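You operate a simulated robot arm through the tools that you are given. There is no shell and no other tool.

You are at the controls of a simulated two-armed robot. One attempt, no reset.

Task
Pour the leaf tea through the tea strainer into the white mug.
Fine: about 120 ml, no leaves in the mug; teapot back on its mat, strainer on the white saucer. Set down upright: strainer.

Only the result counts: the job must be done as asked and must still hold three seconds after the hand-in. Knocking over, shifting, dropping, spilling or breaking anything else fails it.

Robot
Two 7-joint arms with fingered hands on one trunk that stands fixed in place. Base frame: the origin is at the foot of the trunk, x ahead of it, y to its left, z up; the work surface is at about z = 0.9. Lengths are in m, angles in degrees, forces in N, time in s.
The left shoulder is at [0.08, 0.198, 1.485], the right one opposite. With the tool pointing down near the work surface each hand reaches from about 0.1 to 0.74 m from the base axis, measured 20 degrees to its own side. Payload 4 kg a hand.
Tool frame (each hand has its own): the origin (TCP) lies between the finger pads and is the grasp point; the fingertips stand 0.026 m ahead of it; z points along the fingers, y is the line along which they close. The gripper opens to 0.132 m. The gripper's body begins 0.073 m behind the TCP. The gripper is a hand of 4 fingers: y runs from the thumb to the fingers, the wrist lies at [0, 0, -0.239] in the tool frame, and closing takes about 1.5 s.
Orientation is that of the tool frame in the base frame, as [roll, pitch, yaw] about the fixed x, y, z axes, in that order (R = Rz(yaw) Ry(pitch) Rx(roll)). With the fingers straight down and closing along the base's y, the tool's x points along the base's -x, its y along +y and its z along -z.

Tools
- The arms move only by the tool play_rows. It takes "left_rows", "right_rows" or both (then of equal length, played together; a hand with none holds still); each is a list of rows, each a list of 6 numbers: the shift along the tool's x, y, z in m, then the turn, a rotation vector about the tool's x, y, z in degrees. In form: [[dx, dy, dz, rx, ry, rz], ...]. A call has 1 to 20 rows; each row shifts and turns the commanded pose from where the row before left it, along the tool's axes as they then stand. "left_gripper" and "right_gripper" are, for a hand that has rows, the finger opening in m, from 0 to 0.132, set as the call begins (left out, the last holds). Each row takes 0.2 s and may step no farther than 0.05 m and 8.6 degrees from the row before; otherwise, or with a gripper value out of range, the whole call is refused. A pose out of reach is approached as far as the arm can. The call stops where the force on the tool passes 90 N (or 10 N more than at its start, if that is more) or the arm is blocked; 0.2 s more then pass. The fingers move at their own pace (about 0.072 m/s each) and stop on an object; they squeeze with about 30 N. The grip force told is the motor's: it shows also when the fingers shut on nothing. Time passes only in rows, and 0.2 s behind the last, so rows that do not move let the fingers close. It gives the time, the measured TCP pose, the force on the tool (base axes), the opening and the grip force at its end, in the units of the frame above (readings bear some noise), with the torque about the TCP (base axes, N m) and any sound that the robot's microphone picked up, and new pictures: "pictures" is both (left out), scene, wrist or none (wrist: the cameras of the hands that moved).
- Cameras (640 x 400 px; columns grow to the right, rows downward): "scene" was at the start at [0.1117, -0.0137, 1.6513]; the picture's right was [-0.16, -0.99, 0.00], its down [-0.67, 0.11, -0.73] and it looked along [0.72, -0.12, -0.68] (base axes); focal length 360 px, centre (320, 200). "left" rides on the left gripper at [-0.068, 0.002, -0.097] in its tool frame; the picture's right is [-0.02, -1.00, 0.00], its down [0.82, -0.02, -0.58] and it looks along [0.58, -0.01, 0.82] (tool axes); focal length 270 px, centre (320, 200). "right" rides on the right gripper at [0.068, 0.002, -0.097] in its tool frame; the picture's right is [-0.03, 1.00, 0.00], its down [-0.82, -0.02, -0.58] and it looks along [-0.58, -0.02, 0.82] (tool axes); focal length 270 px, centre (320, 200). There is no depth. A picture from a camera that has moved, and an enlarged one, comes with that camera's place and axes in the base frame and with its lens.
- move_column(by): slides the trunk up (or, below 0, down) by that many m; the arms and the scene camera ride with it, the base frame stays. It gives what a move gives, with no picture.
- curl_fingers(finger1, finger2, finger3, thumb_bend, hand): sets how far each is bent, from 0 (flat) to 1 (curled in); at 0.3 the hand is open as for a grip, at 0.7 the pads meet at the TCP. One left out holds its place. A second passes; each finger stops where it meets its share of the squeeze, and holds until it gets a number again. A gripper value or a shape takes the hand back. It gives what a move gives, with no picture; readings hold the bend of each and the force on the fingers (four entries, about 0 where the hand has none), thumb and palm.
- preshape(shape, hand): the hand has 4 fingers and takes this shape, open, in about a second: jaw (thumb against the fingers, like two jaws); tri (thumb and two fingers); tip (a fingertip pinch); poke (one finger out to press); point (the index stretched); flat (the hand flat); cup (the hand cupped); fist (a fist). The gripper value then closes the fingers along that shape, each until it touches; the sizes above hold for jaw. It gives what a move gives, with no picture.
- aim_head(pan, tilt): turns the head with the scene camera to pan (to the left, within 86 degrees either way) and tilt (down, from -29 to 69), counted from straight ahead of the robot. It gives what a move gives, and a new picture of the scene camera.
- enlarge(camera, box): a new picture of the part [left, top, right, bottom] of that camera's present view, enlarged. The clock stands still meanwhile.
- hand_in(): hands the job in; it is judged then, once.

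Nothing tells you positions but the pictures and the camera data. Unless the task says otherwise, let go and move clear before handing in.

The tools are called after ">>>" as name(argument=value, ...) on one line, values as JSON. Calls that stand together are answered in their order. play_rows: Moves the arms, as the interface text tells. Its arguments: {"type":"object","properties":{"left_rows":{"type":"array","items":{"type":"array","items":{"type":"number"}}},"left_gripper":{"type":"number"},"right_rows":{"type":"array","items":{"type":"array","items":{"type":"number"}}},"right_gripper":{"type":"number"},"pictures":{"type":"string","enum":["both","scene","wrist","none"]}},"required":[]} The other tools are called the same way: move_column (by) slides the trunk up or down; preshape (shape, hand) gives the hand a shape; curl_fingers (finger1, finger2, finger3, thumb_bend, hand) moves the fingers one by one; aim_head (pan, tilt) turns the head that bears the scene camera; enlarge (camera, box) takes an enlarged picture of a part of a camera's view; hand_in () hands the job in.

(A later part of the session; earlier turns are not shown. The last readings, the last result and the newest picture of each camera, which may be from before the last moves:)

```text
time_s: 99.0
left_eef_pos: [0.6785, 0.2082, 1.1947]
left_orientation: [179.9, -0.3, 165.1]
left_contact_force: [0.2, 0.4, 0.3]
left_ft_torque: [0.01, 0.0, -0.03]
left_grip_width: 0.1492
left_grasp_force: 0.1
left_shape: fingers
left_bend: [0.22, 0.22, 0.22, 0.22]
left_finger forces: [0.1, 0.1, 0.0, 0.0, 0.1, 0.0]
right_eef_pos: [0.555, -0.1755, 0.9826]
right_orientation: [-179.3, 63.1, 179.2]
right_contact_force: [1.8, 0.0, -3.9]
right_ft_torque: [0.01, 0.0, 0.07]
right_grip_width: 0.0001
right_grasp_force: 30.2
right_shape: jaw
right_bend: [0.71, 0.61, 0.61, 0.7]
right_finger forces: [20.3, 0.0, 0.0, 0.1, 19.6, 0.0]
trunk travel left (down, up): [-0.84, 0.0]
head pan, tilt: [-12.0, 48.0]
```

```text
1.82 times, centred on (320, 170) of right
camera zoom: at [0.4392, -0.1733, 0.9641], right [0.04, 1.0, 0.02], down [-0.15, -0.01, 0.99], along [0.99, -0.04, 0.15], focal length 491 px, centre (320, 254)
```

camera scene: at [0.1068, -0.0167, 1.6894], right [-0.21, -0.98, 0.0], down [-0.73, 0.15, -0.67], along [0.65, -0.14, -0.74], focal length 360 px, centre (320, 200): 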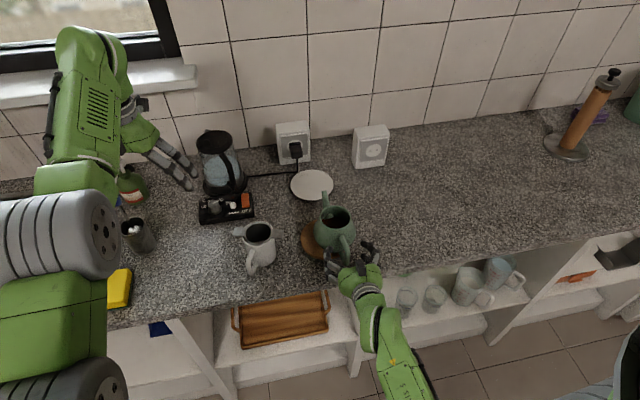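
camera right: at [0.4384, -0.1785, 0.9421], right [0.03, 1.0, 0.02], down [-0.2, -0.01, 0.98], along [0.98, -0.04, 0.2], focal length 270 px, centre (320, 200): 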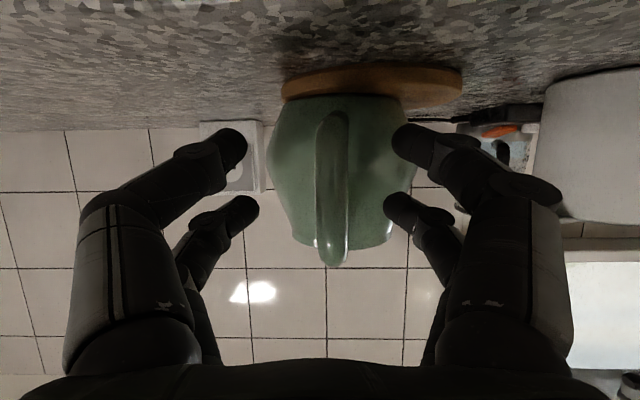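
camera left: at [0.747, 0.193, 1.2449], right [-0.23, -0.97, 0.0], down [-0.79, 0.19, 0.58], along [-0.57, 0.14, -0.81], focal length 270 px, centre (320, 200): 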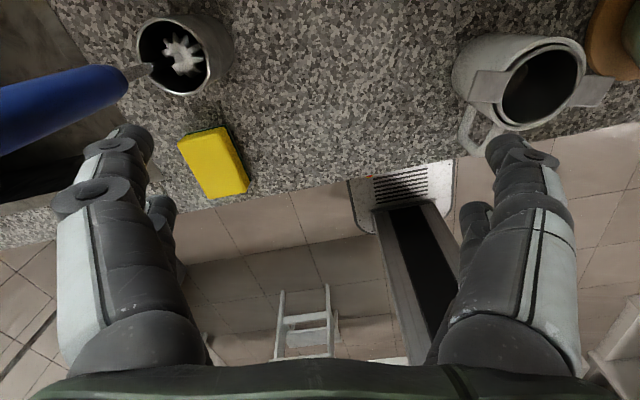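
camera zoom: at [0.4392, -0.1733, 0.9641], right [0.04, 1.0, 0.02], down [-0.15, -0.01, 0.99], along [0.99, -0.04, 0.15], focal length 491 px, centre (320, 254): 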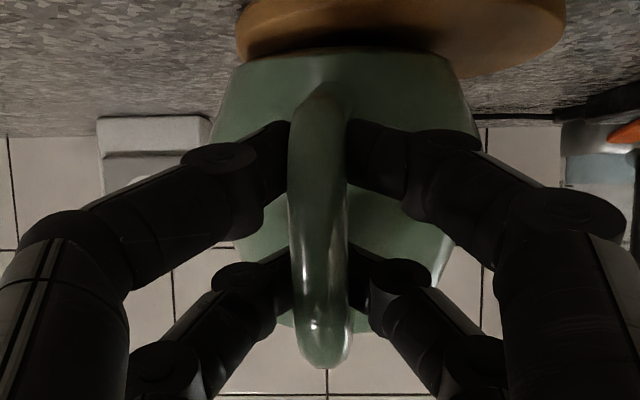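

The pot pivots on its front edge while slack is taken up. I'll set it flat again and instead take up the slack by rotating the hand nose-up around the clamp until it loads, before lifting.

>>> play_rows(right_rows=[[0.0036, 0, 0.0018, 0, 0, 0], [0.0036, 0, 0.0018, 0, 0, 0], [0.0036, 0, 0.0018, 0, 0, 0], [0.0022, 0, 0.0011, 0, 0, 0], [0, 0, 0, 0, 0, 0]], pictures="none")

>>> play_rows(right_rows=[[0, 0, 0, 0, -3, 0], [0, 0, 0, 0, 0, 0]], pictures="none")

>>> play_rows(right_rows=[[0, 0, 0, 0, -3, 0], [0, 0, 0, 0, 0, 0]], pictures="none")

>>> enlarge(camera="scene", box=[250, 170, 410, 300])

>>> enlarge(camera="right", box=[180, 60, 460, 280])

```text
time_s: 100.2
left_eef_pos: [0.6775, 0.2088, 1.1977]
left_orientation: [179.9, -0.3, 165.1]
left_contact_force: [-0.7, -0.1, -0.2]
left_ft_torque: [0.0, 0.03, -0.02]
left_grip_width: 0.1497
left_grasp_force: 0.1
left_shape: fingers
left_bend: [0.22, 0.22, 0.22, 0.22]
left_finger forces: [0.0, 0.1, 0.0, 0.0, 0.1, 0.0]
right_eef_pos: [0.5547, -0.1754, 0.9715]
right_orientation: [-179.1, 63.5, 179.5]
right_contact_force: [-0.4, 1.2, 16.6]
right_ft_torque: [0.15, -0.57, 0.04]
right_grip_width: 0.0
right_grasp_force: 30.2
right_shape: jaw
right_bend: [0.73, 0.62, 0.61, 0.72]
right_finger forces: [0.0, 0.1, 0.0, 0.1, 0.0, 0.0]
trunk travel left (down, up): [-0.84, 0.0]
head pan, tilt: [-12.0, 48.0]
```

```text
time_s: 100.8
left_eef_pos: [0.6769, 0.2081, 1.1966]
left_orientation: [179.9, -0.1, 164.9]
left_contact_force: [0.3, 1.0, -0.3]
left_ft_torque: [0.05, -0.01, 0.0]
left_grip_width: 0.1495
left_grasp_force: 0.0
left_shape: fingers
left_bend: [0.22, 0.22, 0.22, 0.22]
left_finger forces: [0.0, 0.0, 0.1, 0.0, 0.0, 0.0]
right_eef_pos: [0.5517, -0.1766, 0.9694]
right_orientation: [-179.2, 66.3, 179.3]
right_contact_force: [-3.5, 1.2, 16.8]
right_ft_torque: [0.19, -0.47, 0.05]
right_grip_width: 0.0
right_grasp_force: 29.7
right_shape: jaw
right_bend: [0.73, 0.62, 0.61, 0.72]
right_finger forces: [0.0, 0.0, 0.1, 0.0, 0.0, 0.0]
trunk travel left (down, up): [-0.84, 0.0]
head pan, tilt: [-12.0, 48.0]
```

```text
time_s: 101.5
left_eef_pos: [0.6785, 0.2096, 1.1962]
left_orientation: [179.9, -0.2, 165.1]
left_contact_force: [-0.8, -0.4, 0.0]
left_ft_torque: [0.05, 0.04, 0.0]
left_grip_width: 0.1496
left_grasp_force: 0.1
left_shape: fingers
left_bend: [0.22, 0.22, 0.22, 0.22]
left_finger forces: [0.0, 0.0, 0.0, 0.0, 0.0, 0.1]
right_eef_pos: [0.5507, -0.1755, 0.9679]
right_orientation: [-179.1, 69.1, 179.5]
right_contact_force: [-4.4, 1.3, 8.5]
right_ft_torque: [0.11, -0.02, 0.09]
right_grip_width: 0.0001
right_grasp_force: 30.6
right_shape: jaw
right_bend: [0.73, 0.62, 0.61, 0.72]
right_finger forces: [0.0, 0.0, 0.0, 0.0, 0.0, 0.0]
trunk travel left (down, up): [-0.84, 0.0]
head pan, tilt: [-12.0, 48.0]
```

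```text
3.08 times, centred on (330, 235) of scene
camera zoom: at [0.1044, -0.0162, 1.6895], right [-0.21, -0.98, 0.0], down [-0.73, 0.15, -0.67], along [0.66, -0.14, -0.74], focal length 1107 px, centre (289, 92)
```

zoom: 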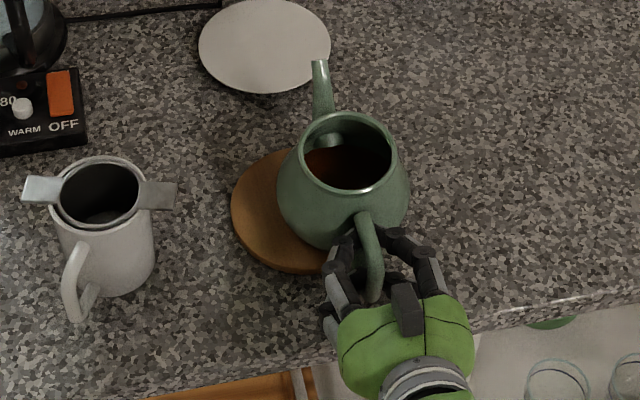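

```text
1.82 times, centred on (320, 170) of right
camera zoom: at [0.4381, -0.1726, 0.9379], right [0.03, 1.0, 0.02], down [-0.25, -0.01, 0.97], along [0.97, -0.04, 0.25], focal length 491 px, centre (320, 254)
```

zoom: 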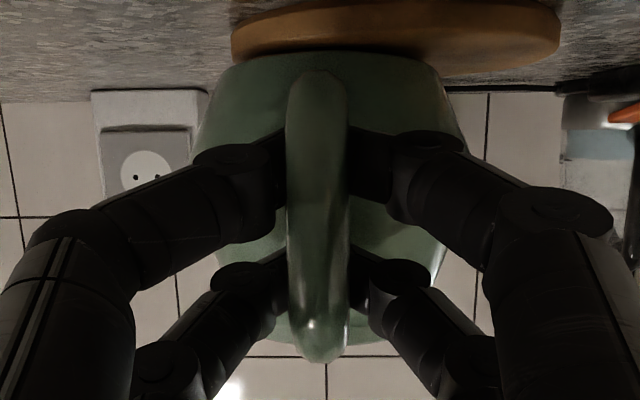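

All fingers have met inside the loop, so this hold isn't valid, and pressing moved the pot a bit. I'll open, retreat and look at where the pot stands on the mat.

>>> play_rows(right_rows=[[-0.0015, 0, -0.0007, 0, 0, 0], [0, 0, 0, 0, 0, 0], [0, 0, 0, 0, 0, 0], [0, 0, 0, 0, 0, 0], [0, 0, 0, 0, 0, 0]], right_gripper=0.07, pictures="none")

>>> play_rows(right_rows=[[0, 0, -0.015, 0, 0, 0], [0, 0, -0.02, 0, 0, 0], [0, 0, -0.02, 0, 0, 0], [0, 0, 0, 0, 0, 0]])

>>> enlarge(camera="scene", box=[260, 170, 400, 290])

>>> enlarge(camera="right", box=[180, 20, 460, 220])

```text
time_s: 102.7
left_eef_pos: [0.6789, 0.2072, 1.1941]
left_orientation: [179.8, -0.3, 165.0]
left_contact_force: [0.3, 0.4, 0.4]
left_ft_torque: [0.0, 0.02, 0.03]
left_grip_width: 0.1495
left_grasp_force: 0.0
left_shape: fingers
left_bend: [0.22, 0.22, 0.22, 0.22]
left_finger forces: [0.1, 0.0, 0.0, 0.0, 0.0, 0.0]
right_eef_pos: [0.5544, -0.1771, 0.9704]
right_orientation: [-179.1, 69.1, 179.4]
right_contact_force: [-0.3, -0.3, -0.1]
right_ft_torque: [0.0, -0.02, 0.04]
right_grip_width: 0.0694
right_grasp_force: 0.1
right_shape: jaw
right_bend: [0.72, 0.72, 0.72, 0.7]
right_finger forces: [0.0, 0.1, 0.0, 0.0, 0.0, 0.0]
trunk travel left (down, up): [-0.84, 0.0]
head pan, tilt: [-12.0, 48.0]
```

```text
time_s: 103.7
left_eef_pos: [0.6785, 0.2082, 1.1953]
left_orientation: [179.9, -0.3, 165.0]
left_contact_force: [-0.9, 0.1, -0.5]
left_ft_torque: [-0.02, 0.01, -0.01]
left_grip_width: 0.1497
left_grasp_force: 0.0
left_shape: fingers
left_bend: [0.22, 0.22, 0.22, 0.22]
left_finger forces: [0.0, 0.0, 0.1, 0.0, 0.0, 0.0]
right_eef_pos: [0.5018, -0.1741, 0.9903]
right_orientation: [-179.2, 69.1, 179.4]
right_contact_force: [0.0, -0.3, 0.8]
right_ft_torque: [0.07, 0.01, 0.0]
right_grip_width: 0.0693
right_grasp_force: 0.1
right_shape: jaw
right_bend: [0.72, 0.72, 0.72, 0.7]
right_finger forces: [0.1, 0.1, 0.1, 0.0, 0.0, 0.1]
trunk travel left (down, up): [-0.84, 0.0]
head pan, tilt: [-12.0, 48.0]
camera scene: at [0.1072, -0.0166, 1.6894], right [-0.21, -0.98, 0.0], down [-0.73, 0.15, -0.67], along [0.65, -0.14, -0.74], focal length 360 px, centre (320, 200)
camera right: at [0.388, -0.1721, 0.9603], right [0.03, 1.0, 0.02], down [-0.25, -0.01, 0.97], along [0.97, -0.04, 0.25], focal length 270 px, centre (320, 200)
```

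scene: 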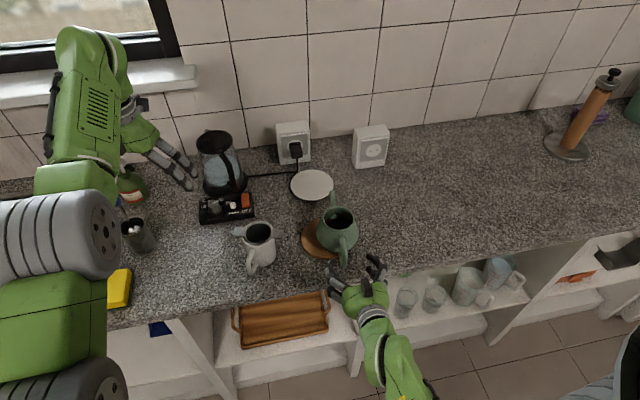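
right: 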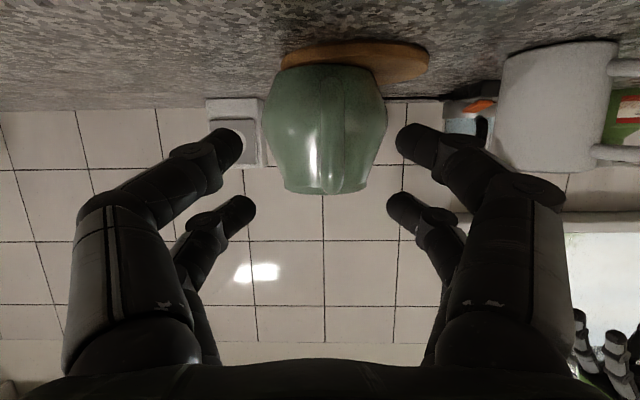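

```text
3.33 times, centred on (330, 230) of scene
camera zoom: at [0.1072, -0.0166, 1.6894], right [-0.21, -0.98, 0.0], down [-0.73, 0.15, -0.67], along [0.65, -0.14, -0.74], focal length 1200 px, centre (287, 100)
```

zoom: 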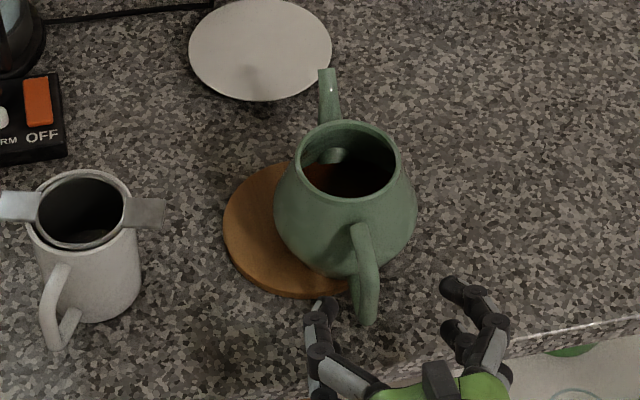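

```text
2.00 times, centred on (320, 120) of right
camera zoom: at [0.388, -0.1721, 0.9603], right [0.03, 1.0, 0.02], down [-0.25, -0.01, 0.97], along [0.97, -0.04, 0.25], focal length 541 px, centre (320, 360)
```

zoom: 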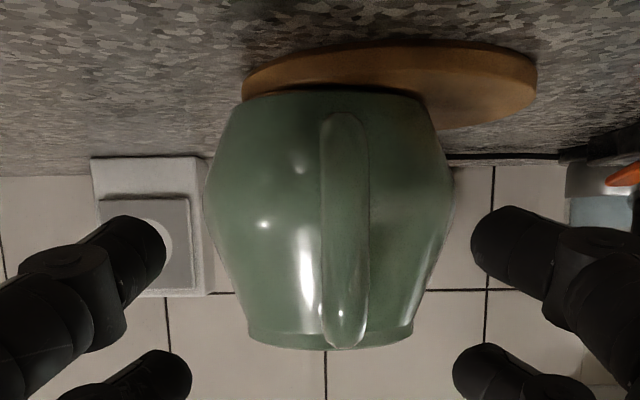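

The pot stands flat on the right part of its mat, heading about -5°, with the strap at about x≈0.555. I understand the hand geometry better now: the clamp point is about 12 mm ahead of the TCP. I'll approach again at 30° pitch so the lower pair clamps the strap and the upper pair sits right under the handle's top arm.

>>> play_rows(right_rows=[[0, 0, 0, 0, 4.5, 0], [0, 0, 0, 0, 4.5, 0], [-0.002, 0.002, 0.018, 0, 0, 0], [-0.002, 0.002, 0.018, 0, 0, 0], [-0.002, 0, 0.0202, 0, 0, 0], [0, 0, 0, 0, 0, 0]])

>>> enlarge(camera="right", box=[180, 60, 460, 280])

>>> enlarge(camera="scene", box=[310, 215, 380, 275])

```text
time_s: 105.0
left_eef_pos: [0.6798, 0.2082, 1.1962]
left_orientation: [179.9, -0.3, 165.0]
left_contact_force: [-0.7, -0.2, 0.7]
left_ft_torque: [-0.01, 0.01, 0.01]
left_grip_width: 0.1493
left_grasp_force: 0.0
left_shape: fingers
left_bend: [0.22, 0.22, 0.22, 0.22]
left_finger forces: [0.0, 0.0, 0.0, 0.0, 0.1, 0.0]
right_eef_pos: [0.5533, -0.1723, 0.967]
right_orientation: [-179.4, 60.0, 179.2]
right_contact_force: [-0.1, -0.6, 0.3]
right_ft_torque: [-0.01, -0.03, 0.0]
right_grip_width: 0.0695
right_grasp_force: 0.0
right_shape: jaw
right_bend: [0.72, 0.72, 0.72, 0.7]
right_finger forces: [0.0, 0.0, 0.0, 0.1, 0.1, 0.0]
trunk travel left (down, up): [-0.84, 0.0]
head pan, tilt: [-12.0, 48.0]
camera scene: at [0.1069, -0.0166, 1.6894], right [-0.21, -0.98, 0.0], down [-0.73, 0.15, -0.67], along [0.65, -0.14, -0.74], focal length 360 px, centre (320, 200)
camera right: at [0.4371, -0.1691, 0.9548], right [0.04, 1.0, 0.02], down [-0.1, -0.01, 1.0], along [0.99, -0.04, 0.09], focal length 270 px, centre (320, 200)
```

scene: 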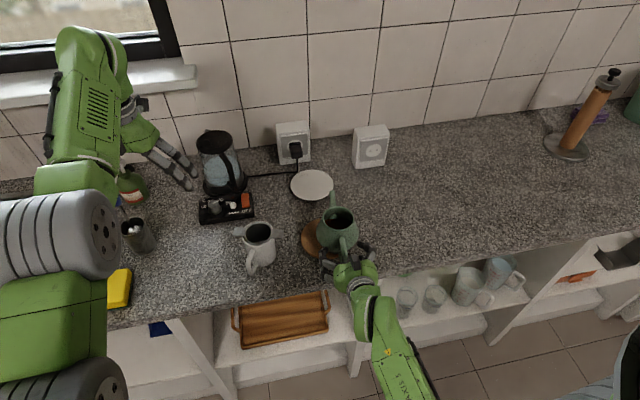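
right: 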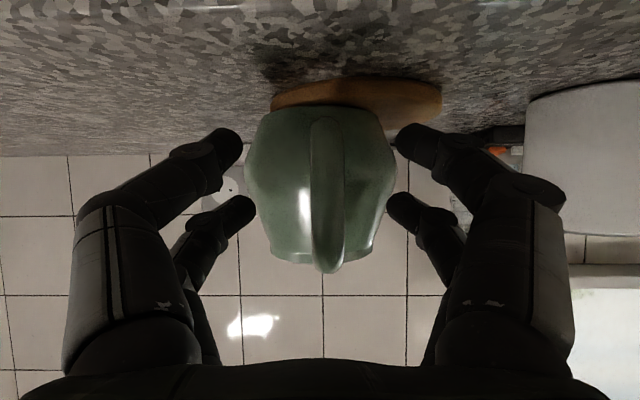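

```text
1.82 times, centred on (320, 170) of right
camera zoom: at [0.4371, -0.1691, 0.9548], right [0.04, 1.0, 0.02], down [-0.1, -0.01, 1.0], along [0.99, -0.04, 0.09], focal length 491 px, centre (320, 254)
```

zoom: 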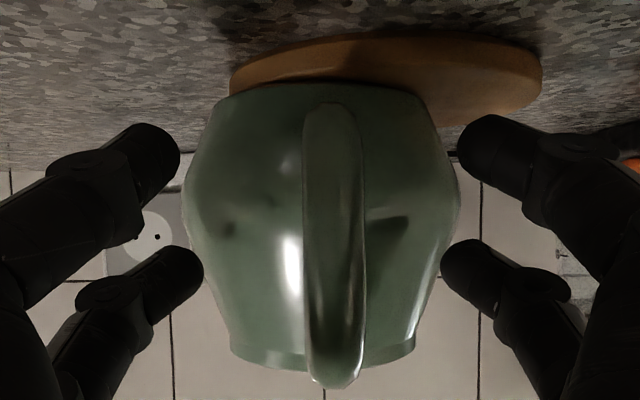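

```text
6.67 times, centred on (345, 245) of scene
camera zoom: at [0.1069, -0.0166, 1.6894], right [-0.21, -0.98, 0.0], down [-0.73, 0.15, -0.67], along [0.65, -0.14, -0.74], focal length 2400 px, centre (153, -100)
```

zoom: 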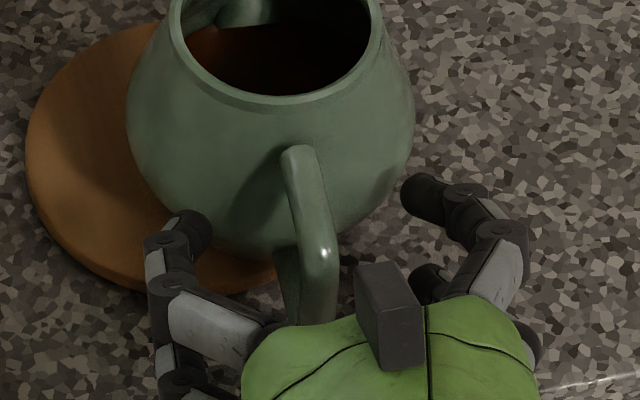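

I'll centre 2.5 mm and close.

>>> play_rows(right_rows=[[0, 0.0025, 0, 0, 0, 0], [0, 0, 0, 0, 0, 0], [0, 0, 0, 0, 0, 0], [0, 0, 0, 0, 0, 0], [0, 0, 0, 0, 0, 0], [0, 0, 0, 0, 0, 0]], right_gripper=0.0, pictures="none")

>>> enlarge(camera="right", box=[240, 100, 400, 270])

>>> enlarge(camera="scene", box=[310, 215, 380, 275])

```text
time_s: 106.5
left_eef_pos: [0.6796, 0.2086, 1.196]
left_orientation: [179.9, -0.2, 165.0]
left_contact_force: [-0.2, 0.5, -0.6]
left_ft_torque: [0.02, 0.01, 0.01]
left_grip_width: 0.1496
left_grasp_force: 0.0
left_shape: fingers
left_bend: [0.22, 0.22, 0.22, 0.22]
left_finger forces: [0.1, 0.1, 0.1, 0.0, 0.0, 0.1]
right_eef_pos: [0.5537, -0.171, 0.9681]
right_orientation: [-179.2, 60.3, 179.3]
right_contact_force: [-0.3, 0.3, 5.8]
right_ft_torque: [0.0, -0.23, -0.01]
right_grip_width: 0.0011
right_grasp_force: 29.9
right_shape: jaw
right_bend: [0.71, 0.66, 0.7, 0.7]
right_finger forces: [22.6, 0.1, 0.1, 0.1, 21.7, 0.0]
trunk travel left (down, up): [-0.84, 0.0]
head pan, tilt: [-12.0, 48.0]
```

```text
2.35 times, centred on (320, 185) of right
camera zoom: at [0.4374, -0.1668, 0.9556], right [0.04, 1.0, 0.02], down [-0.1, -0.01, 1.0], along [0.99, -0.04, 0.1], focal length 636 px, centre (320, 235)
```

zoom: 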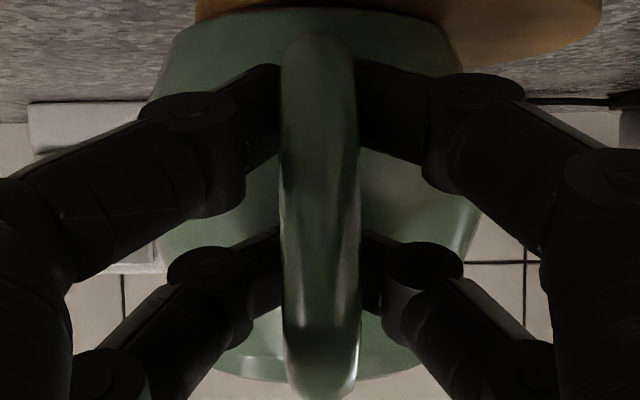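

```text
6.67 times, centred on (345, 245) of scene
camera zoom: at [0.1061, -0.0164, 1.6895], right [-0.21, -0.98, 0.0], down [-0.73, 0.15, -0.67], along [0.65, -0.14, -0.74], focal length 2400 px, centre (153, -100)
```

zoom: 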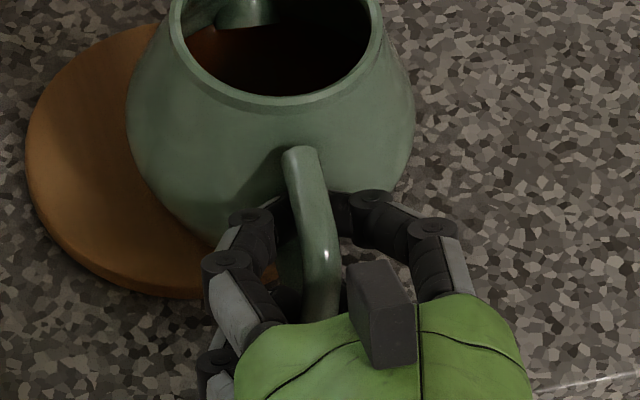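

The lower pair clamps at 22 N. Now I'll lift in 4–8 mm steps, checking forces each time.

>>> play_rows(right_rows=[[-0.0035, 0, -0.002, 0, 0, 0], [-0.0035, 0, -0.002, 0, 0, 0], [0, 0, 0, 0, 0, 0]], pictures="none")

>>> play_rows(right_rows=[[-0.0035, 0, -0.002, 0, 0, 0], [-0.0035, 0, -0.002, 0, 0, 0], [0, 0, 0, 0, 0, 0]], pictures="none")

>>> enlarge(camera="scene", box=[260, 170, 400, 290])

>>> enlarge(camera="right", box=[240, 100, 400, 270])

```text
time_s: 107.2
left_eef_pos: [0.6799, 0.2081, 1.1936]
left_orientation: [179.9, -0.2, 165.0]
left_contact_force: [0.3, -0.8, -0.3]
left_ft_torque: [-0.02, -0.01, -0.02]
left_grip_width: 0.1496
left_grasp_force: 0.0
left_shape: fingers
left_bend: [0.22, 0.22, 0.22, 0.22]
left_finger forces: [0.0, 0.0, 0.0, 0.0, 0.1, 0.1]
right_eef_pos: [0.5551, -0.17, 0.9726]
right_orientation: [-179.4, 60.0, 179.1]
right_contact_force: [1.6, 1.4, 0.3]
right_ft_torque: [0.11, -0.11, 0.06]
right_grip_width: 0.0
right_grasp_force: 29.5
right_shape: jaw
right_bend: [0.72, 0.66, 0.7, 0.72]
right_finger forces: [0.1, 0.0, 0.1, 0.0, 0.0, 0.0]
trunk travel left (down, up): [-0.84, 0.0]
head pan, tilt: [-12.0, 48.0]
```

```text
time_s: 108.0
left_eef_pos: [0.6801, 0.208, 1.1945]
left_orientation: [180.0, -0.3, 165.0]
left_contact_force: [0.1, -0.1, 0.7]
left_ft_torque: [0.02, -0.03, 0.02]
left_grip_width: 0.1494
left_grasp_force: 0.0
left_shape: fingers
left_bend: [0.22, 0.22, 0.22, 0.22]
left_finger forces: [0.0, 0.0, 0.1, 0.1, 0.1, 0.1]
right_eef_pos: [0.5545, -0.17, 0.9816]
right_orientation: [-179.3, 60.0, 179.0]
right_contact_force: [0.6, 0.5, -4.4]
right_ft_torque: [0.0, 0.25, 0.0]
right_grip_width: 0.0001
right_grasp_force: 30.1
right_shape: jaw
right_bend: [0.72, 0.66, 0.7, 0.72]
right_finger forces: [0.0, 0.0, 0.1, 0.0, 0.0, 0.1]
trunk travel left (down, up): [-0.84, 0.0]
head pan, tilt: [-12.0, 48.0]
```

```text
3.33 times, centred on (330, 230) of scene
camera zoom: at [0.1082, -0.0169, 1.6893], right [-0.21, -0.98, 0.0], down [-0.73, 0.15, -0.67], along [0.65, -0.14, -0.74], focal length 1200 px, centre (287, 100)
```

zoom: 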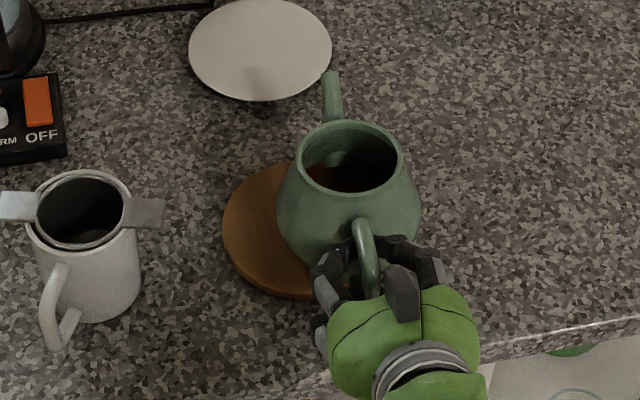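

```text
2.35 times, centred on (320, 185) of right
camera zoom: at [0.4374, -0.1664, 0.9698], right [0.04, 1.0, 0.02], down [-0.09, -0.01, 1.0], along [0.99, -0.04, 0.09], focal length 636 px, centre (320, 235)
```

zoom: 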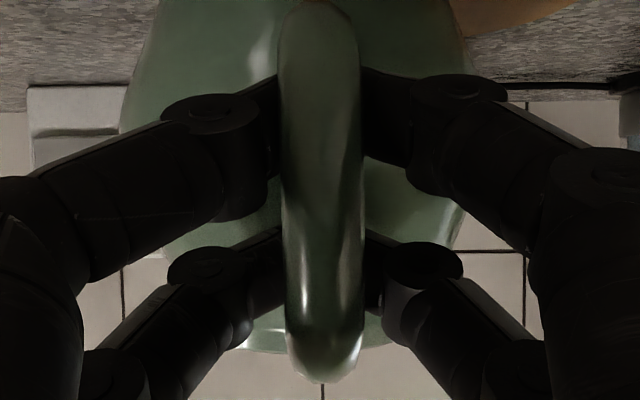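

The lower pair slipped again, so the handle isn't workable for this hand. A better plan is to grip the pot's belly, about 0.115 m wide (less than the 0.132 m opening), from above with the fingers on its left and right sides. First I'll set the pot down gently.

>>> play_rows(right_rows=[[0.0035, 0, 0.002, 0, 0, 0], [0, 0, 0, 0, 0, 0]], pictures="none")

>>> play_rows(right_rows=[[0.0035, 0, 0.002, 0, 0, 0], [0, 0, 0, 0, 0, 0]], pictures="none")

>>> play_rows(right_rows=[[0.0017, 0, 0.001, 0, 0, 0], [0, 0, 0, 0, 0, 0]], pictures="none")

>>> enlarge(camera="scene", box=[260, 170, 400, 290])

```text
time_s: 108.7
left_eef_pos: [0.6794, 0.2073, 1.195]
left_orientation: [179.8, -0.2, 164.9]
left_contact_force: [0.3, -0.2, -0.3]
left_ft_torque: [-0.01, 0.02, 0.0]
left_grip_width: 0.1496
left_grasp_force: 0.1
left_shape: fingers
left_bend: [0.22, 0.22, 0.22, 0.22]
left_finger forces: [0.1, 0.0, 0.1, 0.0, 0.0, 0.0]
right_eef_pos: [0.5545, -0.1697, 0.9772]
right_orientation: [-179.4, 60.2, 179.1]
right_contact_force: [-2.5, 0.0, -0.8]
right_ft_torque: [0.01, 0.03, -0.04]
right_grip_width: 0.0002
right_grasp_force: 30.0
right_shape: jaw
right_bend: [0.72, 0.66, 0.7, 0.72]
right_finger forces: [0.0, 0.0, 0.1, 0.1, 0.0, 0.0]
trunk travel left (down, up): [-0.84, 0.0]
head pan, tilt: [-12.0, 48.0]
```

```text
time_s: 109.2
left_eef_pos: [0.6788, 0.2073, 1.1965]
left_orientation: [179.8, -0.1, 164.9]
left_contact_force: [0.4, -0.7, -0.4]
left_ft_torque: [0.02, 0.01, 0.0]
left_grip_width: 0.1496
left_grasp_force: 0.1
left_shape: fingers
left_bend: [0.22, 0.22, 0.22, 0.22]
left_finger forces: [0.0, 0.1, 0.0, 0.0, 0.0, 0.0]
right_eef_pos: [0.5524, -0.1707, 0.9746]
right_orientation: [-179.4, 60.3, 179.0]
right_contact_force: [-6.3, 0.0, 3.5]
right_ft_torque: [0.04, -0.26, -0.07]
right_grip_width: 0.0003
right_grasp_force: 29.9
right_shape: jaw
right_bend: [0.72, 0.66, 0.7, 0.72]
right_finger forces: [0.0, 0.0, 0.1, 0.1, 0.0, 0.1]
trunk travel left (down, up): [-0.84, 0.0]
head pan, tilt: [-12.0, 48.0]
```

```text
time_s: 109.8
left_eef_pos: [0.6764, 0.2075, 1.1961]
left_orientation: [179.9, -0.2, 165.0]
left_contact_force: [-0.4, -0.8, -0.6]
left_ft_torque: [-0.03, 0.0, -0.02]
left_grip_width: 0.1494
left_grasp_force: 0.0
left_shape: fingers
left_bend: [0.22, 0.22, 0.22, 0.22]
left_finger forces: [0.0, 0.0, 0.0, 0.0, 0.0, 0.0]
right_eef_pos: [0.553, -0.1696, 0.9742]
right_orientation: [-179.4, 60.3, 179.1]
right_contact_force: [-7.0, -1.1, 5.8]
right_ft_torque: [0.05, -0.45, -0.09]
right_grip_width: 0.0001
right_grasp_force: 29.8
right_shape: jaw
right_bend: [0.72, 0.66, 0.7, 0.72]
right_finger forces: [0.0, 0.1, 0.0, 0.0, 0.0, 0.0]
trunk travel left (down, up): [-0.84, 0.0]
head pan, tilt: [-12.0, 48.0]
```

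```text
3.33 times, centred on (330, 230) of scene
camera zoom: at [0.104, -0.0169, 1.6896], right [-0.21, -0.98, 0.0], down [-0.73, 0.15, -0.67], along [0.66, -0.14, -0.74], focal length 1200 px, centre (287, 100)
```

zoom: 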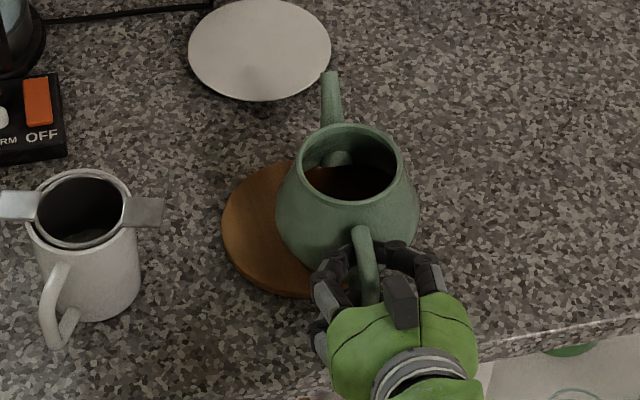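

The pot is nearly flat. I'll open the hand and retreat backward and up.

>>> play_rows(right_rows=[[0, 0, 0, 0, 0, 0], [0, 0, 0, 0, 0, 0], [0, 0, 0, 0, 0, 0], [0, 0, 0, 0, 0, 0], [0, 0, 0, 0, 0, 0]], right_gripper=0.08, pictures="none")

>>> play_rows(right_rows=[[0, 0, -0.015, 0, 0, 0], [0, 0, -0.025, 0, 0, 0], [0, 0, -0.03, 0, 0, 0], [-0.03, 0, -0.02, 0, 4, 0], [-0.03, 0, 0, 0, 8, 0], [-0.03, 0, 0, 0, 8, 0], [0, 0, 0, 0, 0, 0]])

>>> enlarge(camera="scene", box=[260, 170, 400, 290])

>>> enlarge(camera="right", box=[180, 20, 460, 220])

```text
time_s: 111.0
left_eef_pos: [0.6799, 0.2082, 1.1945]
left_orientation: [179.9, -0.3, 165.0]
left_contact_force: [0.2, 1.1, 0.9]
left_ft_torque: [0.0, -0.01, 0.0]
left_grip_width: 0.1496
left_grasp_force: 0.0
left_shape: fingers
left_bend: [0.22, 0.22, 0.22, 0.22]
left_finger forces: [0.0, 0.0, 0.1, 0.0, 0.0, 0.1]
right_eef_pos: [0.555, -0.169, 0.9733]
right_orientation: [-179.4, 60.1, 179.1]
right_contact_force: [0.2, -0.1, 0.3]
right_ft_torque: [0.01, 0.01, -0.01]
right_grip_width: 0.0794
right_grasp_force: 0.0
right_shape: jaw
right_bend: [0.71, 0.71, 0.71, 0.7]
right_finger forces: [0.1, 0.1, 0.0, 0.1, 0.0, 0.0]
trunk travel left (down, up): [-0.84, 0.0]
head pan, tilt: [-12.0, 48.0]
```

```text
time_s: 112.7
left_eef_pos: [0.6797, 0.208, 1.1961]
left_orientation: [179.8, -0.3, 165.0]
left_contact_force: [0.7, -0.4, -0.5]
left_ft_torque: [0.03, -0.03, 0.01]
left_grip_width: 0.1495
left_grasp_force: 0.2
left_shape: fingers
left_bend: [0.22, 0.22, 0.22, 0.22]
left_finger forces: [0.1, 0.0, 0.0, 0.1, 0.0, 0.1]
right_eef_pos: [0.5263, -0.1679, 1.0885]
right_orientation: [-179.6, 40.2, 178.9]
right_contact_force: [-0.1, 0.2, -0.2]
right_ft_torque: [0.0, 0.03, -0.03]
right_grip_width: 0.0796
right_grasp_force: 0.1
right_shape: jaw
right_bend: [0.71, 0.71, 0.71, 0.7]
right_finger forces: [0.0, 0.0, 0.1, 0.0, 0.0, 0.0]
trunk travel left (down, up): [-0.84, 0.0]
head pan, tilt: [-12.0, 48.0]
camera scene: at [0.1062, -0.0168, 1.6895], right [-0.21, -0.98, 0.0], down [-0.73, 0.15, -0.67], along [0.65, -0.14, -0.74], focal length 360 px, centre (320, 200)
camera right: at [0.4134, -0.1651, 1.118], right [0.04, 1.0, 0.01], down [0.25, -0.02, 0.97], along [0.97, -0.04, -0.25], focal length 270 px, centre (320, 200)
```

scene: 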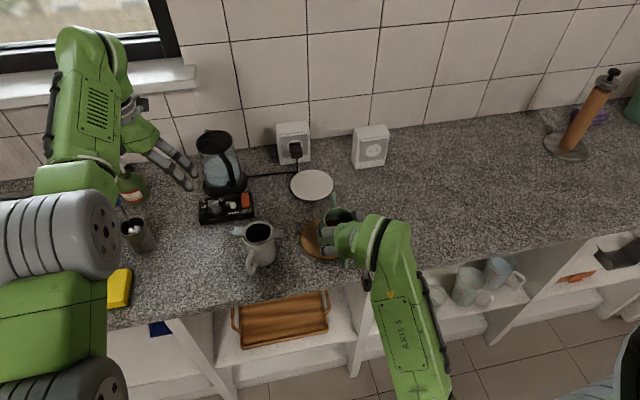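
right: 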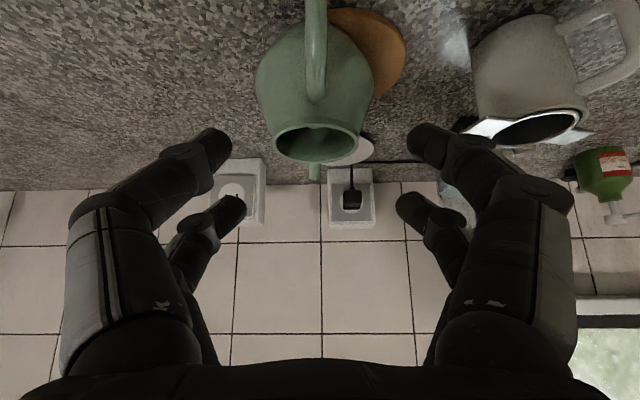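

```text
3.33 times, centred on (330, 230) of scene
camera zoom: at [0.1062, -0.0168, 1.6895], right [-0.21, -0.98, 0.0], down [-0.73, 0.15, -0.67], along [0.65, -0.14, -0.74], focal length 1200 px, centre (287, 100)
```

zoom: 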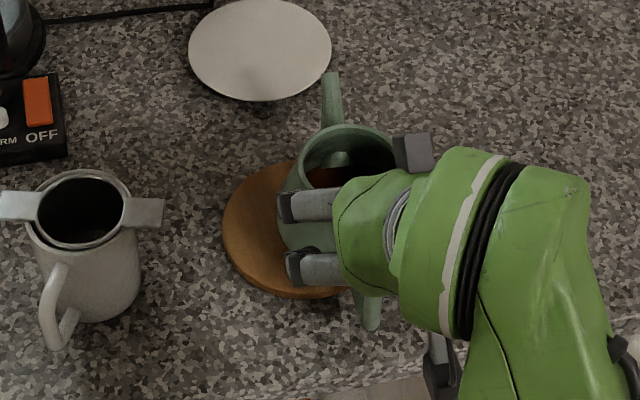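

```text
2.00 times, centred on (320, 120) of right
camera zoom: at [0.4134, -0.1651, 1.118], right [0.04, 1.0, 0.01], down [0.25, -0.02, 0.97], along [0.97, -0.04, -0.25], focal length 541 px, centre (320, 360)
```

zoom: 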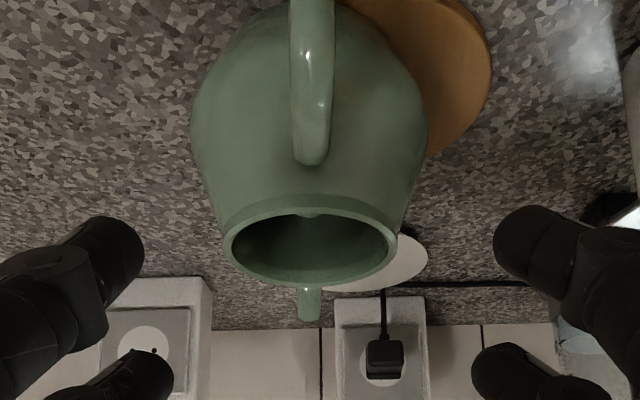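

The pot is at about (0.632, -0.176), heading -5°, still flat on the mat. I'll move the right hand above it with the fingers wide, pitch nearly straight down, and line up around the belly.

>>> play_rows(right_rows=[[-0.0251, -0.0015, 0.0113, 0, 0, 0], [-0.0251, -0.0015, 0.0113, 0, 0, 0], [-0.0251, -0.0015, 0.0113, 0, 0, 0], [-0.0251, -0.0015, 0.0113, 0, 0, 0], [0, 0, 0, 0, 8.3, 0], [0, 0, 0, 0, 8.3, 0], [0, 0, 0, 0, 8.3, 0], [0, 0, 0, 0, 0, 0]], right_gripper=0.132)

>>> enlarge(camera="scene", box=[260, 140, 420, 280])

```text
time_s: 114.5
left_eef_pos: [0.6793, 0.2089, 1.1957]
left_orientation: [179.9, -0.2, 165.1]
left_contact_force: [-0.7, -0.8, -0.4]
left_ft_torque: [0.0, 0.01, -0.01]
left_grip_width: 0.1493
left_grasp_force: 0.0
left_shape: fingers
left_bend: [0.22, 0.22, 0.22, 0.22]
left_finger forces: [0.0, 0.1, 0.0, 0.0, 0.0, 0.0]
right_eef_pos: [0.6346, -0.1765, 1.1201]
right_orientation: [-179.7, 15.0, 178.7]
right_contact_force: [-0.2, 1.0, 0.2]
right_ft_torque: [0.03, -0.04, -0.01]
right_grip_width: 0.1317
right_grasp_force: 0.0
right_shape: jaw
right_bend: [0.3, 0.3, 0.3, 0.3]
right_finger forces: [0.0, 0.0, 0.1, 0.0, 0.0, 0.1]
trunk travel left (down, up): [-0.84, 0.0]
head pan, tilt: [-12.0, 48.0]
camera scene: at [0.1075, -0.0167, 1.6894], right [-0.21, -0.98, 0.0], down [-0.73, 0.15, -0.67], along [0.65, -0.14, -0.74], focal length 360 px, centre (320, 200)
camera right: at [0.5444, -0.1742, 1.1953], right [0.05, 1.0, 0.0], down [0.64, -0.03, 0.77], along [0.77, -0.04, -0.64], focal length 270 px, centre (320, 200)
```

scene: 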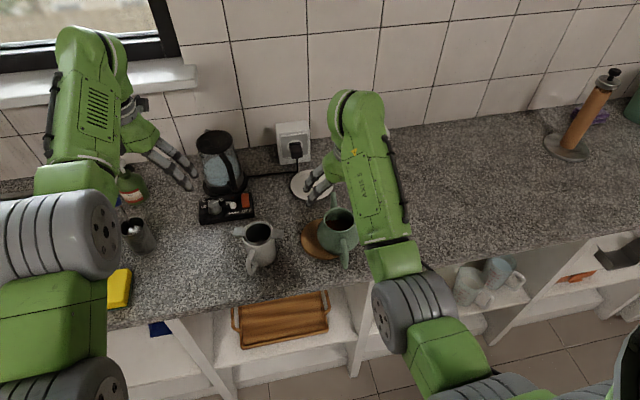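
right: 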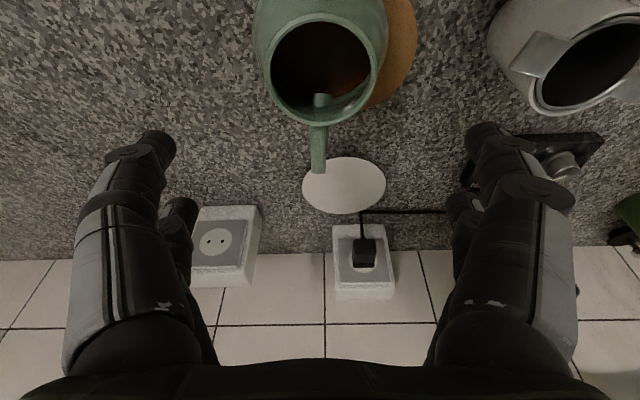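

```text
2.86 times, centred on (340, 210) of scene
camera zoom: at [0.1075, -0.0167, 1.6894], right [-0.21, -0.98, 0.0], down [-0.73, 0.15, -0.67], along [0.65, -0.14, -0.74], focal length 1028 px, centre (263, 171)
```

zoom: 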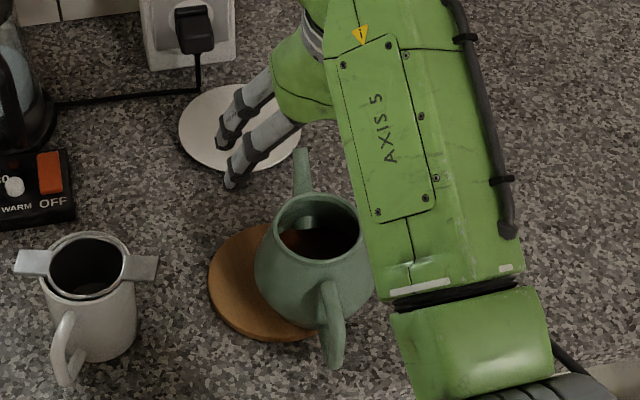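

From above the pot's rim centre is at (0.634, -0.179) and the hand is right over it. I'll spread the fingers wider and descend around the pot to z≈1.03, then check clearances.

>>> curl_fingers(hand="right", finger1=0.22, finger2=0.22, finger3=0.22, thumb_bend=0.22)

>>> play_rows(right_rows=[[0.0078, -0.0025, 0.029, 0, 0, 0], [0.0078, 0, 0.029, 0, 0, 0], [0.0077, 0, 0.029, 0, 0, 0], [0, 0, 0, 0, 0, 0]])

>>> enlarge(camera="scene", box=[260, 140, 420, 280])

```text
time_s: 115.5
left_eef_pos: [0.6802, 0.2073, 1.1942]
left_orientation: [179.9, -0.2, 165.1]
left_contact_force: [0.5, 0.2, -0.8]
left_ft_torque: [0.01, -0.05, -0.02]
left_grip_width: 0.1497
left_grasp_force: 0.1
left_shape: fingers
left_bend: [0.22, 0.22, 0.22, 0.22]
left_finger forces: [0.0, 0.1, 0.1, 0.0, 0.0, 0.0]
right_eef_pos: [0.633, -0.1775, 1.1193]
right_orientation: [-179.8, 15.1, 178.8]
right_contact_force: [0.4, -0.4, -0.1]
right_ft_torque: [0.0, 0.01, 0.02]
right_grip_width: 0.1493
right_grasp_force: 0.2
right_shape: fingers
right_bend: [0.22, 0.22, 0.22, 0.22]
right_finger forces: [0.1, 0.0, 0.0, 0.0, 0.0, 0.1]
trunk travel left (down, up): [-0.84, 0.0]
head pan, tilt: [-12.0, 48.0]
```

```text
time_s: 116.5
left_eef_pos: [0.6794, 0.2081, 1.1948]
left_orientation: [179.9, -0.3, 165.0]
left_contact_force: [-0.2, 0.3, 0.8]
left_ft_torque: [0.0, -0.01, 0.01]
left_grip_width: 0.1496
left_grasp_force: 0.0
left_shape: fingers
left_bend: [0.22, 0.22, 0.22, 0.22]
left_finger forces: [0.0, 0.0, 0.0, 0.0, 0.0, 0.1]
right_eef_pos: [0.6349, -0.1802, 1.0291]
right_orientation: [-179.8, 15.4, 178.7]
right_contact_force: [0.4, -0.7, -0.4]
right_ft_torque: [0.01, -0.02, 0.03]
right_grip_width: 0.1495
right_grasp_force: 0.1
right_shape: fingers
right_bend: [0.22, 0.22, 0.22, 0.22]
right_finger forces: [0.1, 0.0, 0.0, 0.0, 0.1, 0.0]
trunk travel left (down, up): [-0.84, 0.0]
head pan, tilt: [-12.0, 48.0]
camera scene: at [0.1072, -0.0165, 1.6894], right [-0.21, -0.98, 0.0], down [-0.73, 0.15, -0.67], along [0.65, -0.14, -0.74], focal length 360 px, centre (320, 200)
camera right: at [0.5438, -0.1764, 1.1046], right [0.05, 1.0, 0.0], down [0.63, -0.03, 0.77], along [0.77, -0.04, -0.64], focal length 270 px, centre (320, 200)
```

scene: 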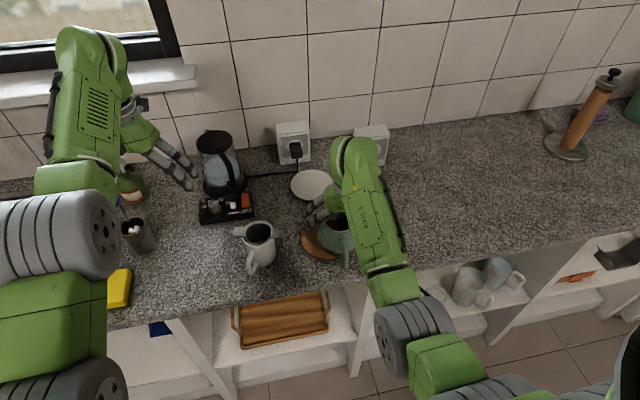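
right: 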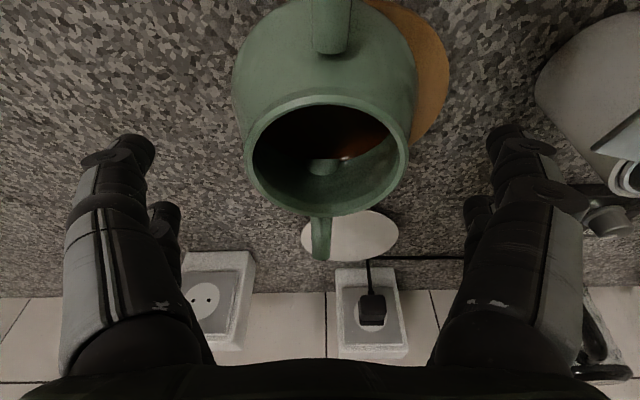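

```text
2.86 times, centred on (340, 210) of scene
camera zoom: at [0.1072, -0.0165, 1.6894], right [-0.21, -0.98, 0.0], down [-0.73, 0.15, -0.67], along [0.65, -0.14, -0.74], focal length 1028 px, centre (263, 171)
```

zoom: 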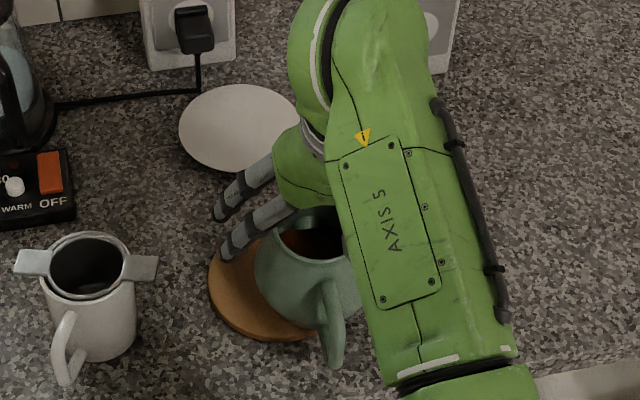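

The fingers straddle the pot evenly. I'll descend the remaining 7.5 cm in small steps.

>>> play_rows(right_rows=[[0.0052, 0, 0.0193, 0, 0, 0], [0.0052, 0, 0.0193, 0, 0, 0], [0.0047, 0, 0.0174, 0, 0, 0], [0, 0, 0, 0, 0, 0]], pictures="wrist")

>>> play_rows(right_rows=[[0.0023, 0, 0.0087, 0, 0, 0], [0.0023, 0, 0.0087, 0, 0, 0], [0, 0, 0, 0, 0, 0]])

>>> enlarge(camera="scene", box=[260, 140, 420, 280])

```text
time_s: 117.5
left_eef_pos: [0.6792, 0.2083, 1.1942]
left_orientation: [179.9, -0.4, 165.0]
left_contact_force: [0.1, 0.4, 0.4]
left_ft_torque: [-0.01, 0.01, 0.02]
left_grip_width: 0.1494
left_grasp_force: 0.1
left_shape: fingers
left_bend: [0.22, 0.22, 0.22, 0.22]
left_finger forces: [0.0, 0.1, 0.0, 0.1, 0.0, 0.0]
right_eef_pos: [0.6349, -0.1811, 0.9723]
right_orientation: [-179.7, 15.3, 178.7]
right_contact_force: [-0.9, 0.3, 0.6]
right_ft_torque: [0.0, -0.02, 0.02]
right_grip_width: 0.1492
right_grasp_force: 0.0
right_shape: fingers
right_bend: [0.22, 0.22, 0.22, 0.22]
right_finger forces: [0.1, 0.0, 0.0, 0.1, 0.0, 0.0]
trunk travel left (down, up): [-0.84, 0.0]
head pan, tilt: [-12.0, 48.0]
camera right: at [0.5454, -0.1773, 1.0465], right [0.05, 1.0, 0.0], down [0.63, -0.03, 0.77], along [0.77, -0.04, -0.64], focal length 270 px, centre (320, 200)
```

right: 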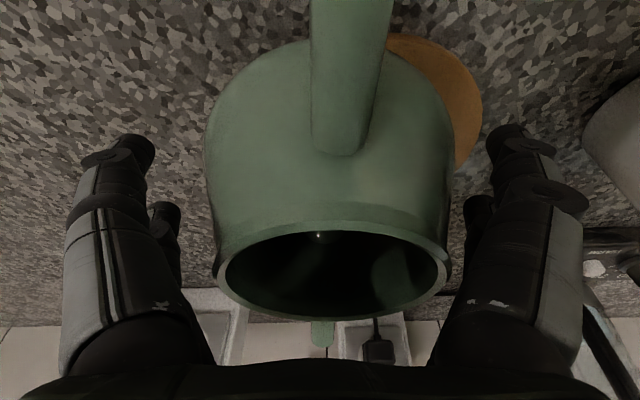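

```text
time_s: 118.2
left_eef_pos: [0.6781, 0.2086, 1.1969]
left_orientation: [179.9, -0.2, 165.0]
left_contact_force: [-0.9, -0.1, 0.0]
left_ft_torque: [-0.02, 0.01, -0.03]
left_grip_width: 0.1497
left_grasp_force: 0.0
left_shape: fingers
left_bend: [0.22, 0.22, 0.22, 0.22]
left_finger forces: [0.0, 0.0, 0.1, 0.0, 0.0, 0.0]
right_eef_pos: [0.6343, -0.18, 0.9568]
right_orientation: [-179.6, 15.5, 178.8]
right_contact_force: [1.4, 0.8, 11.0]
right_ft_torque: [0.45, 0.1, -0.06]
right_grip_width: 0.1494
right_grasp_force: 4.0
right_shape: fingers
right_bend: [0.22, 0.22, 0.22, 0.22]
right_finger forces: [0.0, 9.6, 0.0, 0.0, 0.1, 0.0]
trunk travel left (down, up): [-0.84, 0.0]
head pan, tilt: [-12.0, 48.0]
camera scene: at [0.1052, -0.0156, 1.6897], right [-0.21, -0.98, 0.0], down [-0.73, 0.15, -0.67], along [0.66, -0.14, -0.74], focal length 360 px, centre (320, 200)
camera right: at [0.5447, -0.1768, 1.0308], right [0.05, 1.0, 0.0], down [0.63, -0.03, 0.78], along [0.77, -0.04, -0.63], focal length 270 px, centre (320, 200)
```

scene: 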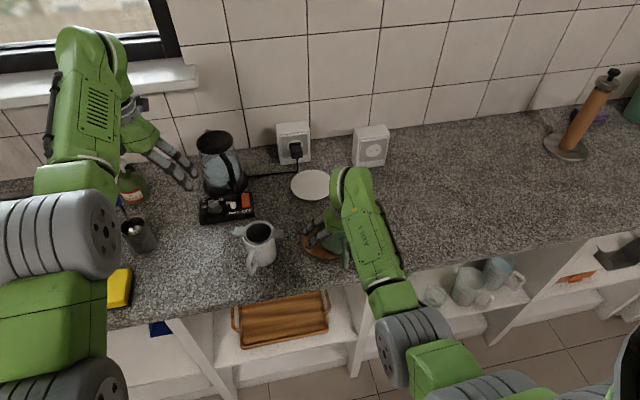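
right: 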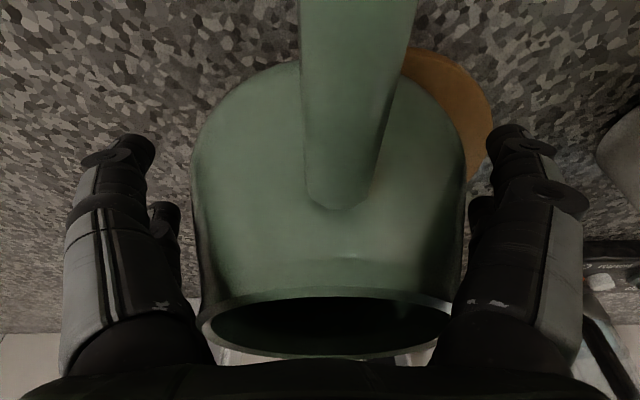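

```text
2.86 times, centred on (340, 210) of scene
camera zoom: at [0.1052, -0.0156, 1.6897], right [-0.21, -0.98, 0.0], down [-0.73, 0.15, -0.67], along [0.66, -0.14, -0.74], focal length 1028 px, centre (263, 171)
```

zoom: 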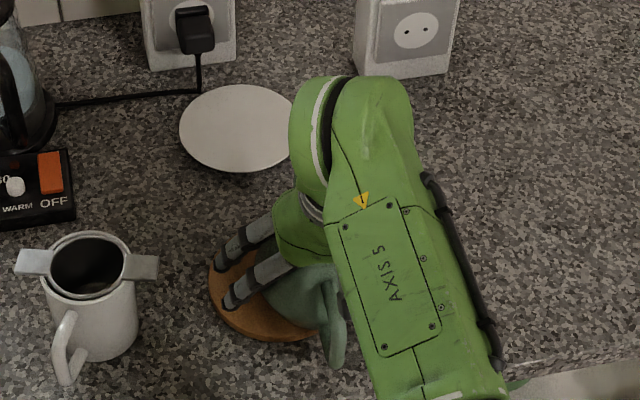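

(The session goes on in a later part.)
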